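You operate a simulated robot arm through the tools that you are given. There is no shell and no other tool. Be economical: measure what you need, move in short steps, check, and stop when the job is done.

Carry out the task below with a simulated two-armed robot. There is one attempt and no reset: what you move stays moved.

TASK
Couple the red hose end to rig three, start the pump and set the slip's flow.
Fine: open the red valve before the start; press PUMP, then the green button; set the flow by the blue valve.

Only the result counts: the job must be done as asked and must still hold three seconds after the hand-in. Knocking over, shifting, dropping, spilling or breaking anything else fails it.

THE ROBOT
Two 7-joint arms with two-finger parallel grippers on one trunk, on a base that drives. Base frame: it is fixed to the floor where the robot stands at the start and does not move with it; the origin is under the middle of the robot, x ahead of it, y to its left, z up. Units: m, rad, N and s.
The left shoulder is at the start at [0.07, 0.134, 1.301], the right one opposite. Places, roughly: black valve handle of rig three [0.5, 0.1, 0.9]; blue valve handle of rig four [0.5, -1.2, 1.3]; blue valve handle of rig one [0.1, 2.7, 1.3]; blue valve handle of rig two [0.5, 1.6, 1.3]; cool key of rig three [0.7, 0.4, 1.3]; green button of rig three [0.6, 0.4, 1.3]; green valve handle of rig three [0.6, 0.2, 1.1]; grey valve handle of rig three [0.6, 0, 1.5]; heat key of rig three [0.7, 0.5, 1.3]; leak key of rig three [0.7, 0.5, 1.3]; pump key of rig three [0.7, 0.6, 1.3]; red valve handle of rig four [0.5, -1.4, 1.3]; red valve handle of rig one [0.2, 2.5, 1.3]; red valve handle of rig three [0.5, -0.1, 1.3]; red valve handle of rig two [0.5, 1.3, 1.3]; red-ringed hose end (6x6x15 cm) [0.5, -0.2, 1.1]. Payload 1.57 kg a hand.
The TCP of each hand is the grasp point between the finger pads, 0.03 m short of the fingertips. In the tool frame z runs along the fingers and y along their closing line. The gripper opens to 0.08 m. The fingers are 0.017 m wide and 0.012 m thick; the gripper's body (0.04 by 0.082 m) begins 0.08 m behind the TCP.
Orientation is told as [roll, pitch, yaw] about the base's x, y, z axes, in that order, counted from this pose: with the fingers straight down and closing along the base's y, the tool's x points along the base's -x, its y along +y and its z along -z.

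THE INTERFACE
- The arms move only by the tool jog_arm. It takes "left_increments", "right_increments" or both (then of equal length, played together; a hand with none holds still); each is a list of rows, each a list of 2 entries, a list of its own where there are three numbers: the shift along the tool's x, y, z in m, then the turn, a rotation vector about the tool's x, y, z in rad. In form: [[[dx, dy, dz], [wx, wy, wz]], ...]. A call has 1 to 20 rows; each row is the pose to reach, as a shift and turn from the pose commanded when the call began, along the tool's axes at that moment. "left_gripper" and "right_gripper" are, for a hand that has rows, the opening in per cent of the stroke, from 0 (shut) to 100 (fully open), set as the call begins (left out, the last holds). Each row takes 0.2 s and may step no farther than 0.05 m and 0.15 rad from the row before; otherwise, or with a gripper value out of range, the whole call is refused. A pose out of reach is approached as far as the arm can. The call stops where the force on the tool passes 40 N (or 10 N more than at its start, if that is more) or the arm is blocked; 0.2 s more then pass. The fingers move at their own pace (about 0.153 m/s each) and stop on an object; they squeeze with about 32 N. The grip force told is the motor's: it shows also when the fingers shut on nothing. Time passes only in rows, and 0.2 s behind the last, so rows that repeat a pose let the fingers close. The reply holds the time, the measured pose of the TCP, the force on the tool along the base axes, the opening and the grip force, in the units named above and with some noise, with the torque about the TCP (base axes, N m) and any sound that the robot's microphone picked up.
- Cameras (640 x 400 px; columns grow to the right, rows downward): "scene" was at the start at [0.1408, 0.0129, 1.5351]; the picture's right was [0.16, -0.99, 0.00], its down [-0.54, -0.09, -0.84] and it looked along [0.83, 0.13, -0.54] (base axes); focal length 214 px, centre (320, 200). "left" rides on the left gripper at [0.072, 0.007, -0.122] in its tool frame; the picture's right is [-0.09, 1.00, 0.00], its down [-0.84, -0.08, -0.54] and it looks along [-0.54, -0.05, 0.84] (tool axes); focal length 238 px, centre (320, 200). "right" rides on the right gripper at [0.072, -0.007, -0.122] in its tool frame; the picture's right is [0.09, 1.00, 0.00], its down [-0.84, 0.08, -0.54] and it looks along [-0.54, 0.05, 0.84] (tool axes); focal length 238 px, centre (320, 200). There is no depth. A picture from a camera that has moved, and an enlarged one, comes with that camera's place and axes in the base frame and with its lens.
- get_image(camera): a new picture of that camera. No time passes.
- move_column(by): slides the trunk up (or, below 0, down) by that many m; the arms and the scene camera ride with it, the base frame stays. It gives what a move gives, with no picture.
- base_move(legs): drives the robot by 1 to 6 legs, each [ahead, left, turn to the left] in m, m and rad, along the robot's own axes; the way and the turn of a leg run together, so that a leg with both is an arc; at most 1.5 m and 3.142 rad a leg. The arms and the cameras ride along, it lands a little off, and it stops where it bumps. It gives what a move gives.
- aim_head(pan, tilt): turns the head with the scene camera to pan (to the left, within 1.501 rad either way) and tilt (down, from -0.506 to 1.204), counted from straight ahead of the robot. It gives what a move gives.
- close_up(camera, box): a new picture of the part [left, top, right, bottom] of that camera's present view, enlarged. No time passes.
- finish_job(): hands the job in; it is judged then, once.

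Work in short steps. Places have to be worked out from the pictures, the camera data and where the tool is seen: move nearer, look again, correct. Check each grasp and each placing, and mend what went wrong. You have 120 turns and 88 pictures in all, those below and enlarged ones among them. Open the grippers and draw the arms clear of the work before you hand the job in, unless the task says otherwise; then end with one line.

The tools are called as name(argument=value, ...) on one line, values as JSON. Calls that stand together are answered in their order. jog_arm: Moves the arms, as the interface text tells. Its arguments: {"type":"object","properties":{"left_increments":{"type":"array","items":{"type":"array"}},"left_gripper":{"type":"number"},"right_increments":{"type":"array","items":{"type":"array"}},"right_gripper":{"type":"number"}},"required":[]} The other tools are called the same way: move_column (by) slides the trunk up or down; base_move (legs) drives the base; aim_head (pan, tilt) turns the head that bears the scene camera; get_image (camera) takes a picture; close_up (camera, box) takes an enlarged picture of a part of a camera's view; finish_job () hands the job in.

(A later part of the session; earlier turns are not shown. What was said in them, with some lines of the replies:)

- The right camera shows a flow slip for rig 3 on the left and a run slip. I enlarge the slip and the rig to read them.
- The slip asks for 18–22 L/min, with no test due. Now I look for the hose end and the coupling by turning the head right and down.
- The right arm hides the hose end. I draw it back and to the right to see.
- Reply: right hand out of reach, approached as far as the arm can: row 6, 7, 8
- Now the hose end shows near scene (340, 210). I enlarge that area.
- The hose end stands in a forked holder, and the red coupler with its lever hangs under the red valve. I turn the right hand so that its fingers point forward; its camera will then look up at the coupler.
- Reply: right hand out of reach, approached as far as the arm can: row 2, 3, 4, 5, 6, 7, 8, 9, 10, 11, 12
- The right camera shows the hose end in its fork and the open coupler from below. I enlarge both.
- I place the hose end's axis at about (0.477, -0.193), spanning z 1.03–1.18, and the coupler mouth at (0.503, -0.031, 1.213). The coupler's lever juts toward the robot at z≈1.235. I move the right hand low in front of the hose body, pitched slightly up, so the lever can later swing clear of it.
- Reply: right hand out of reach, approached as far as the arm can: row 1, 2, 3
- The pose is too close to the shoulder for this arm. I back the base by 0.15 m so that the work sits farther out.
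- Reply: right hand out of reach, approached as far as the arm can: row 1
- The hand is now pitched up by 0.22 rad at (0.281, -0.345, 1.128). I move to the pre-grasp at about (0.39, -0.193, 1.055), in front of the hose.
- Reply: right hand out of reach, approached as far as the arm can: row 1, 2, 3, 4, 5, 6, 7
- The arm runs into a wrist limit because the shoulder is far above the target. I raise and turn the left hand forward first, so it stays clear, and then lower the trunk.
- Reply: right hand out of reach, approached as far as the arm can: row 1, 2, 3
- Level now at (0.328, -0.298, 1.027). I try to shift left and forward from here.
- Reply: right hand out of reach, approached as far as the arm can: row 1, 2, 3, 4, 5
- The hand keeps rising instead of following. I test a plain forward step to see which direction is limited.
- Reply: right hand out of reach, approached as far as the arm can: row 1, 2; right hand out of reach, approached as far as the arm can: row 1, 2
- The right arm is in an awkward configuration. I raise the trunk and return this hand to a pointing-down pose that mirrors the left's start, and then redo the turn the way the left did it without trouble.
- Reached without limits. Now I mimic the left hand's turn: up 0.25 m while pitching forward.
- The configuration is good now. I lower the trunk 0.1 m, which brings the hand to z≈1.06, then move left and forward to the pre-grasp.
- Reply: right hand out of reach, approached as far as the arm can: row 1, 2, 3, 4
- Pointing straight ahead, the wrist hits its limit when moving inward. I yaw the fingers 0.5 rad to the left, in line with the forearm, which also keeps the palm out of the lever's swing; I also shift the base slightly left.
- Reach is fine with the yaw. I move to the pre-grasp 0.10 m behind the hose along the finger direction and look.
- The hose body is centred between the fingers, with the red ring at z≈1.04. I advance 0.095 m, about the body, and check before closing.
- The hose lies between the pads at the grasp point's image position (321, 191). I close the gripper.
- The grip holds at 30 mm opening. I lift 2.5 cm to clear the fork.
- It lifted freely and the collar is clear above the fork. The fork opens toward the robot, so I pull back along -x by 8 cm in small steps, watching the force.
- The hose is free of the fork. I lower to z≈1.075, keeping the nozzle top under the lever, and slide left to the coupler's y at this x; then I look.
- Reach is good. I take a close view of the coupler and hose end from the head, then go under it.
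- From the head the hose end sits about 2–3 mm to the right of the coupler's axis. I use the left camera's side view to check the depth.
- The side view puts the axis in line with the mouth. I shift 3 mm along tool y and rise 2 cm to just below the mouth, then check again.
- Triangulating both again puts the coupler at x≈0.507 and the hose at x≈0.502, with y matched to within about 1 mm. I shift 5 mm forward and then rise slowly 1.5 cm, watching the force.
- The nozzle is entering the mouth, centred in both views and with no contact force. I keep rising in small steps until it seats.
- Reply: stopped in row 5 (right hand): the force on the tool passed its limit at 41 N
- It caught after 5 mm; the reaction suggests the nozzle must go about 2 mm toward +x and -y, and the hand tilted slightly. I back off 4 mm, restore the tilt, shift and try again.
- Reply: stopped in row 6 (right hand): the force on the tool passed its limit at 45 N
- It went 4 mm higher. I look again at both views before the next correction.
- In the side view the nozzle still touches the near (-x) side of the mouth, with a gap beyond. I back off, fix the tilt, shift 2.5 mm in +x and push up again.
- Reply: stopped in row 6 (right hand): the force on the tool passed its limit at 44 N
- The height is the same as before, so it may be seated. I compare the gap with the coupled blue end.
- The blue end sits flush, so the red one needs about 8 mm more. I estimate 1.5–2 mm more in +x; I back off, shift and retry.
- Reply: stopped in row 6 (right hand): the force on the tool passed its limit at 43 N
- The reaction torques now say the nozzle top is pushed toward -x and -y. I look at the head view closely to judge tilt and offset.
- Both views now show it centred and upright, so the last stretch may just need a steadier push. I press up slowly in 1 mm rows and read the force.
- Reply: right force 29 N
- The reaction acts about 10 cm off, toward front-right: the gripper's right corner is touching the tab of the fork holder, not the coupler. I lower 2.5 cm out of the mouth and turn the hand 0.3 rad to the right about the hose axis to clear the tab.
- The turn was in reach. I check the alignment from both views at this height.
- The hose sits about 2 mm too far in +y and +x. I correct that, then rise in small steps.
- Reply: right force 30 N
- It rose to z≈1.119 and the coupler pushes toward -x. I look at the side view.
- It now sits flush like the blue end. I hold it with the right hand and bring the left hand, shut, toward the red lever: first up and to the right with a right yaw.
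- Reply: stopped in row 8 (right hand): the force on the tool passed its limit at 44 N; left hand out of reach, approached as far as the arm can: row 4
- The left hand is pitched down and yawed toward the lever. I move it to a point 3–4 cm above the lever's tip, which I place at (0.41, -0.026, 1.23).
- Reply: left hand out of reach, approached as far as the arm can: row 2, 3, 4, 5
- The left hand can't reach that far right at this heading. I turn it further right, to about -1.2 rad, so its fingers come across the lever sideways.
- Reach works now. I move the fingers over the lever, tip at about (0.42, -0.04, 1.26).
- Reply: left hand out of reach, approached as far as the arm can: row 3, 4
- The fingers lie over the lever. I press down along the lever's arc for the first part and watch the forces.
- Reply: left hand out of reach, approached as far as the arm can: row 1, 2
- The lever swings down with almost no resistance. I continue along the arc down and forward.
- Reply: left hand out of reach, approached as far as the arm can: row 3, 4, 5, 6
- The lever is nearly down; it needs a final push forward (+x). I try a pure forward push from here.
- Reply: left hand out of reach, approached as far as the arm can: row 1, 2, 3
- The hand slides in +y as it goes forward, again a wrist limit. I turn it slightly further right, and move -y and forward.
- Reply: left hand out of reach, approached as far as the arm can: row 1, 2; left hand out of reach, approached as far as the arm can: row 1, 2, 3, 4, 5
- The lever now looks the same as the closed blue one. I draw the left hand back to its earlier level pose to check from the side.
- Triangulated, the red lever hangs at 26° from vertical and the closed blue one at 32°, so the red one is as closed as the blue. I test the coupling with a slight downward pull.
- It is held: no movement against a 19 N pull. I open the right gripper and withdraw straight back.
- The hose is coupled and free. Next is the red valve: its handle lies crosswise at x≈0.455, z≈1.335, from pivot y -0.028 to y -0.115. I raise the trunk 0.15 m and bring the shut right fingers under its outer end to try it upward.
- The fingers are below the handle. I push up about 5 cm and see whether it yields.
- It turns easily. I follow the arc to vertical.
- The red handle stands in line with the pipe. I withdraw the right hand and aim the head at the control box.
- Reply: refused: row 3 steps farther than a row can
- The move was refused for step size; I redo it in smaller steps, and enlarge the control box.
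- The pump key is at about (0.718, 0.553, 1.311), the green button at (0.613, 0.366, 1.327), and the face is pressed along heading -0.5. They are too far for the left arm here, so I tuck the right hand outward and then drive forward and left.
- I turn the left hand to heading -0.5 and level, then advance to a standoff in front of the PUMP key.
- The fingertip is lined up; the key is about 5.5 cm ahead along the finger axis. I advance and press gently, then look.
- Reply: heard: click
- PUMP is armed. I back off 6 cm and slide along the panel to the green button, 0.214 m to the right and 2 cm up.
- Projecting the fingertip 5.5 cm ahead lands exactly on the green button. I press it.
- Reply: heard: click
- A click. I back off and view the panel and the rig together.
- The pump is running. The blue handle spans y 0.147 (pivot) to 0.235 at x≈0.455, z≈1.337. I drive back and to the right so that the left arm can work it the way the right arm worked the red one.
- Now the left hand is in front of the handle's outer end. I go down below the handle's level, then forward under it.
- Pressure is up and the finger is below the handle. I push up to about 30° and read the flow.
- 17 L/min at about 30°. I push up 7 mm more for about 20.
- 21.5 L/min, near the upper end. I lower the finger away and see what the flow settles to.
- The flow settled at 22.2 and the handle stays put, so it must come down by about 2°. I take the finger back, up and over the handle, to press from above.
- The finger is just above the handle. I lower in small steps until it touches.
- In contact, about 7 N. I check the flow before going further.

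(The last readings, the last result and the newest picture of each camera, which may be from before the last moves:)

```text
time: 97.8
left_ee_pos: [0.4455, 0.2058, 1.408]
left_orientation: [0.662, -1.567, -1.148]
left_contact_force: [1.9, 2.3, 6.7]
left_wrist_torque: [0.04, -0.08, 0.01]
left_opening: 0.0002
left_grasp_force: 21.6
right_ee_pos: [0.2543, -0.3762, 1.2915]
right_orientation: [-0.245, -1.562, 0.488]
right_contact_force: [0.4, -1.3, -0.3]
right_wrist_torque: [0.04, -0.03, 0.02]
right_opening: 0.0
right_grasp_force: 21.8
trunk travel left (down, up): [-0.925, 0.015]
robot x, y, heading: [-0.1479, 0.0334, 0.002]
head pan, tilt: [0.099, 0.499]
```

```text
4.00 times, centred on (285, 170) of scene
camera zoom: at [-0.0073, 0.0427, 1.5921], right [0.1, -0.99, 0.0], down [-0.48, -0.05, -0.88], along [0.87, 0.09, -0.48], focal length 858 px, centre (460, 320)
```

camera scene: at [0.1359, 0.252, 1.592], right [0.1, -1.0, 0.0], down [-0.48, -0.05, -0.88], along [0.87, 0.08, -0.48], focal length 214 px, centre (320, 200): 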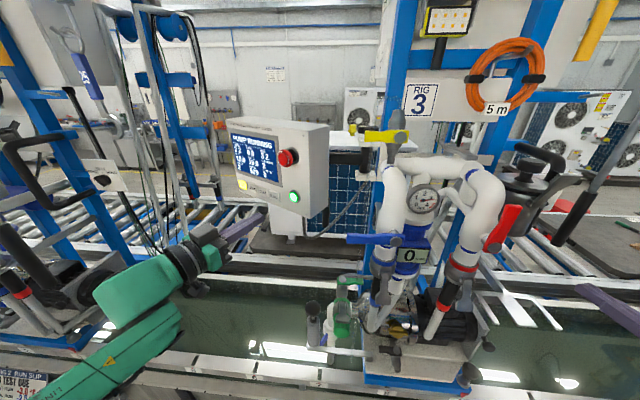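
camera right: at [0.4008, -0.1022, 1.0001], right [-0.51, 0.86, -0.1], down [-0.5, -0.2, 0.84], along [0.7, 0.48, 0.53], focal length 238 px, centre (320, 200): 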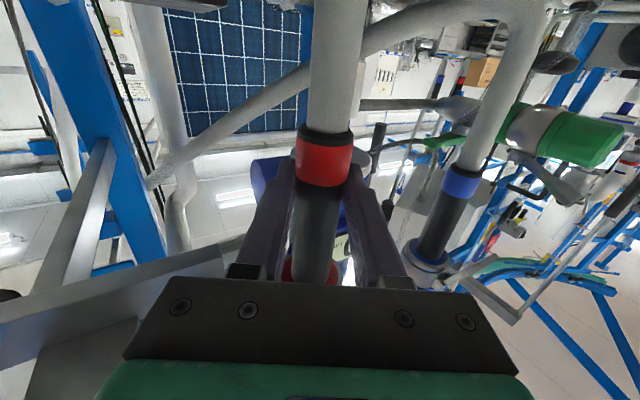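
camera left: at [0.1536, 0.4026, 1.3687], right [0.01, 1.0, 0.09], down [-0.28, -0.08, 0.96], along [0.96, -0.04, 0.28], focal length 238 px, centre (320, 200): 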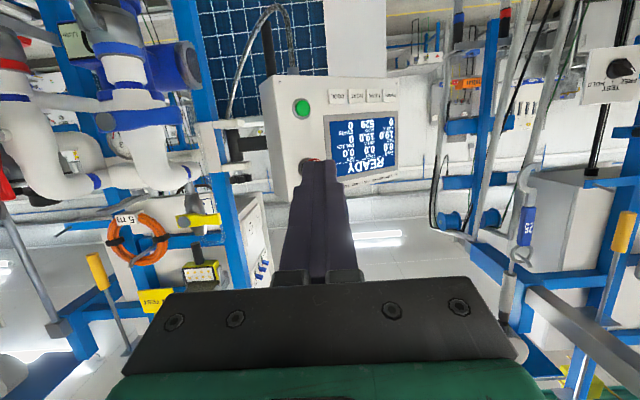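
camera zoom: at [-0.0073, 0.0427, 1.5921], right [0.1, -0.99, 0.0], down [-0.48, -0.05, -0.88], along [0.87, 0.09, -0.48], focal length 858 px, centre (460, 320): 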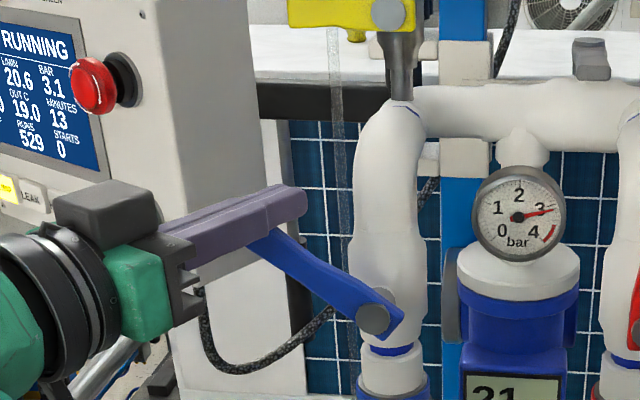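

20.6 and possibly still settling downward, well inside 18–22. I lift the finger off and draw both arms back, then recheck.

jog_arm(left_increments=[[[-0.02, 0, 0], [0, 0, 0]], [[-0.03, 0, -0.03], [0, 0, 0]], [[-0.03, 0, -0.07], [0, 0, 0]], [[-0.03, 0.0, -0.11], [0, 0, 0]], [[-0.03, 0.03, -0.14], [0, 0, 0]], [[-0.03, 0.06, -0.16], [0, 0, 0]]], left_gripper=100)

jog_arm(right_increments=[[[0, 0, -0.01], [0, 0, 0]], [[0, 0, -0.01], [0, 0, 0]], [[0, 0, -0.01], [0, 0, 0]]], right_gripper=100)

get_image(camera="scene")

close_up(camera="scene", box=[220, 120, 400, 260])

```text
time: 99.2
left_ee_pos: [0.3325, 0.3359, 1.4349]
left_orientation: [0.16, -1.566, -0.648]
left_contact_force: [0.3, 0.2, -0.6]
left_wrist_torque: [-0.03, 0.05, -0.03]
left_opening: 0.08
left_grasp_force: 0.1
right_ee_pos: [0.2543, -0.3768, 1.2901]
right_orientation: [-0.268, -1.559, 0.513]
right_contact_force: [0.0, 0.5, 0.1]
right_wrist_torque: [0.0, 0.02, -0.02]
right_opening: 0.0
right_grasp_force: 20.9
trunk travel left (down, up): [-0.925, 0.015]
robot x, y, heading: [-0.1503, 0.0339, -0.004]
head pan, tilt: [0.099, 0.499]
```

```text
time: 100.0
left_ee_pos: [0.3335, 0.3334, 1.4357]
left_orientation: [0.348, -1.564, -0.836]
left_contact_force: [0.1, 0.1, 0.0]
left_wrist_torque: [-0.01, -0.01, 0.03]
left_opening: 0.0801
left_grasp_force: 0.1
right_ee_pos: [0.2454, -0.3805, 1.29]
right_orientation: [-0.143, -1.557, 0.386]
right_contact_force: [0.1, 0.0, -0.6]
right_wrist_torque: [-0.01, 0.03, 0.0]
right_opening: 0.08
right_grasp_force: 0.1
trunk travel left (down, up): [-0.925, 0.015]
robot x, y, heading: [-0.1508, 0.0326, -0.001]
head pan, tilt: [0.099, 0.499]
```

```text
7 pictures are left
camera scene: at [-0.0059, 0.0413, 1.592], right [0.1, -1.0, 0.0], down [-0.48, -0.05, -0.88], along [0.87, 0.09, -0.48], focal length 214 px, centre (320, 200)
```

scene: 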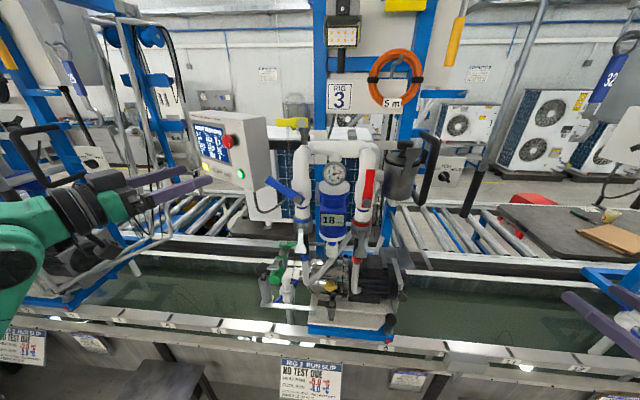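

```text
2.86 times, centred on (310, 190) of scene
camera zoom: at [-0.0059, 0.0413, 1.592], right [0.1, -1.0, 0.0], down [-0.48, -0.05, -0.88], along [0.87, 0.09, -0.48], focal length 613 px, centre (349, 229)
```

zoom: 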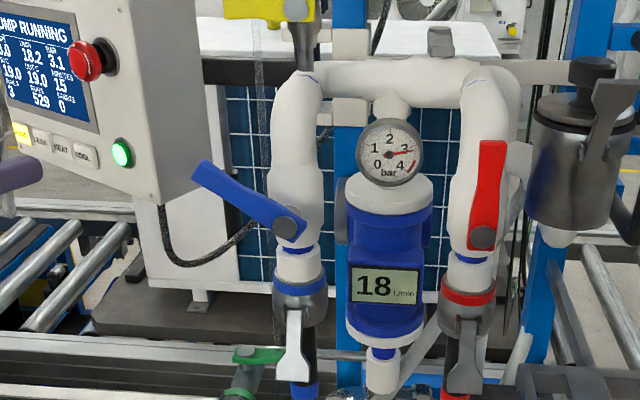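

The flow settled at 18.2, too near the lower edge. I go back under the handle and lift it to 3 mm below my earlier 22.2 setting, aiming at about 20.

jog_arm(left_increments=[[[0.045, 0, 0], [0, 0, 0]], [[0.09, 0, 0], [0, 0, 0]], [[0.109, -0.02, 0], [0, 0, 0]], [[0.109, -0.042, 0.02], [0, 0, 0]], [[0.109, -0.042, 0.065], [0, 0, 0]], [[0.109, -0.042, 0.11], [0, 0, 0]], [[0.109, -0.042, 0.1504], [0, 0, 0]], [[0.095, -0.042, 0.1504], [0, 0, 0]], [[0.085, -0.042, 0.1504], [0, 0, 0]], [[0.078, -0.042, 0.1504], [0, 0, 0]], [[0.0722, -0.042, 0.1504], [0, 0, 0]], [[0.0722, -0.042, 0.1504], [0, 0, 0]], [[0.0722, -0.042, 0.1504], [0, 0, 0]], [[0.0722, -0.042, 0.1504], [0, 0, 0]], [[0.0722, -0.042, 0.1504], [0, 0, 0]], [[0.0722, -0.042, 0.1504], [0, 0, 0]], [[0.0722, -0.042, 0.1504], [0, 0, 0]], [[0.0722, -0.042, 0.1504], [0, 0, 0]]], left_gripper=0)

close_up(camera="scene", box=[220, 120, 400, 260])

```text
time: 103.8
left_ee_pos: [0.4462, 0.2254, 1.3632]
left_orientation: [0.205, -1.565, -0.692]
left_contact_force: [0.8, 0.8, -4.1]
left_wrist_torque: [0.09, 0.04, 0.04]
left_opening: 0.0001
left_grasp_force: 21.4
left hand out of reach, approached as far as the arm can: row 4
right_ee_pos: [0.2472, -0.38, 1.2904]
right_orientation: [-0.144, -1.558, 0.386]
right_contact_force: [1.3, -0.1, -1.2]
right_wrist_torque: [-0.02, 0.0, -0.03]
right_opening: 0.0798
right_grasp_force: 0.0
trunk travel left (down, up): [-0.925, 0.015]
robot x, y, heading: [-0.148, 0.0328, 0.001]
head pan, tilt: [0.099, 0.499]
```

```text
2.86 times, centred on (310, 190) of scene
camera zoom: at [-0.0043, 0.042, 1.5918], right [0.1, -1.0, 0.0], down [-0.48, -0.05, -0.88], along [0.87, 0.09, -0.48], focal length 613 px, centre (349, 229)
```

zoom: 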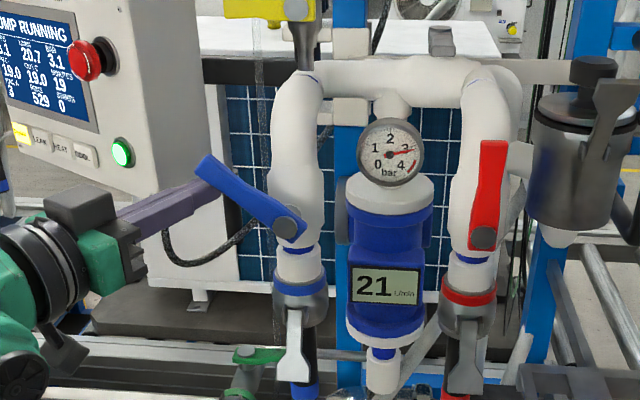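

20.7 L/min, steady after the hold. I lower the finger away, withdraw, open the gripper and recheck after some time.

jog_arm(left_increments=[[[0.02, 0, 0], [0, 0, 0]], [[0.037, 0, 0], [0, 0, 0]], [[0.037, 0, -0.04], [0, 0, 0]], [[0.037, 0, -0.08], [0, 0, 0]], [[0.037, 0.01, -0.12], [0, 0, 0]], [[0.037, 0.03, -0.15], [0, 0, 0]], [[0.037, 0.05, -0.16], [0, 0, 0]], [[0.037, 0.05, -0.16], [0, 0, 0]], [[0.037, 0.05, -0.16], [0, 0, 0]], [[0.037, 0.05, -0.16], [0, 0, 0]]])

jog_arm(left_increments=[[[0, 0, 0], [0, 0, 0]], [[0, 0, 0], [0, 0, 0]], [[0, 0, 0], [0, 0, 0]], [[0, 0, 0], [0, 0, 0]], [[0, 0, 0], [0, 0, 0]]], left_gripper=100)

close_up(camera="scene", box=[220, 120, 400, 260])

```text
time: 106.0
left_ee_pos: [0.3259, 0.3441, 1.3268]
left_orientation: [0.365, -1.566, -0.851]
left_contact_force: [0.2, -0.1, 0.6]
left_wrist_torque: [0.0, 0.0, 0.0]
left_opening: 0.0
left_grasp_force: 21.1
right_ee_pos: [0.2446, -0.3804, 1.2896]
right_orientation: [-0.171, -1.56, 0.413]
right_contact_force: [-0.1, 0.8, -0.5]
right_wrist_torque: [-0.05, 0.02, 0.0]
right_opening: 0.08
right_grasp_force: 0.1
trunk travel left (down, up): [-0.925, 0.015]
robot x, y, heading: [-0.1506, 0.0349, -0.001]
head pan, tilt: [0.099, 0.499]
```

```text
time: 107.2
left_ee_pos: [0.3269, 0.3447, 1.3263]
left_orientation: [0.382, -1.566, -0.868]
left_contact_force: [0.1, 0.5, 0.5]
left_wrist_torque: [0.0, 0.02, 0.01]
left_opening: 0.0801
left_grasp_force: 0.0
right_ee_pos: [0.2451, -0.3811, 1.2893]
right_orientation: [-0.154, -1.557, 0.397]
right_contact_force: [0.3, -1.2, 0.3]
right_wrist_torque: [-0.03, 0.0, 0.02]
right_opening: 0.0801
right_grasp_force: 0.1
trunk travel left (down, up): [-0.925, 0.015]
robot x, y, heading: [-0.1493, 0.0279, -0.0]
head pan, tilt: [0.099, 0.499]
```

```text
2.86 times, centred on (310, 190) of scene
camera zoom: at [-0.0062, 0.0414, 1.592], right [0.1, -1.0, 0.0], down [-0.48, -0.05, -0.88], along [0.87, 0.09, -0.48], focal length 613 px, centre (349, 229)
```

zoom: 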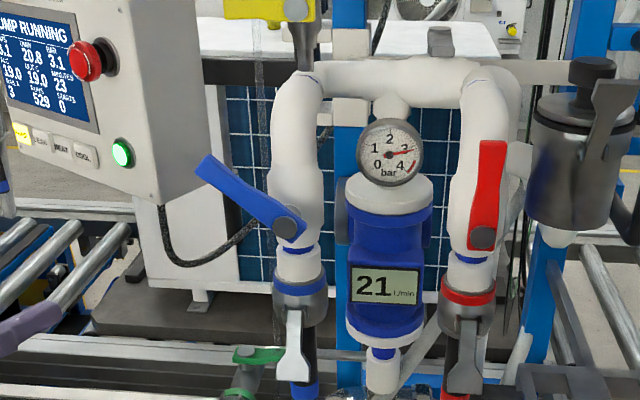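

The flow is steady at 20.8 L/min, the pump is running, the hose is coupled and locked, and the arms are clear with open grippers. I hand the job in.

finish_job()

```text
The job is handed in.
```

The red hose end is coupled and locked to rig three, the red valve is open, and the pump is running at a steady 20.8 L/min, within the slip's 18–22 L/min.
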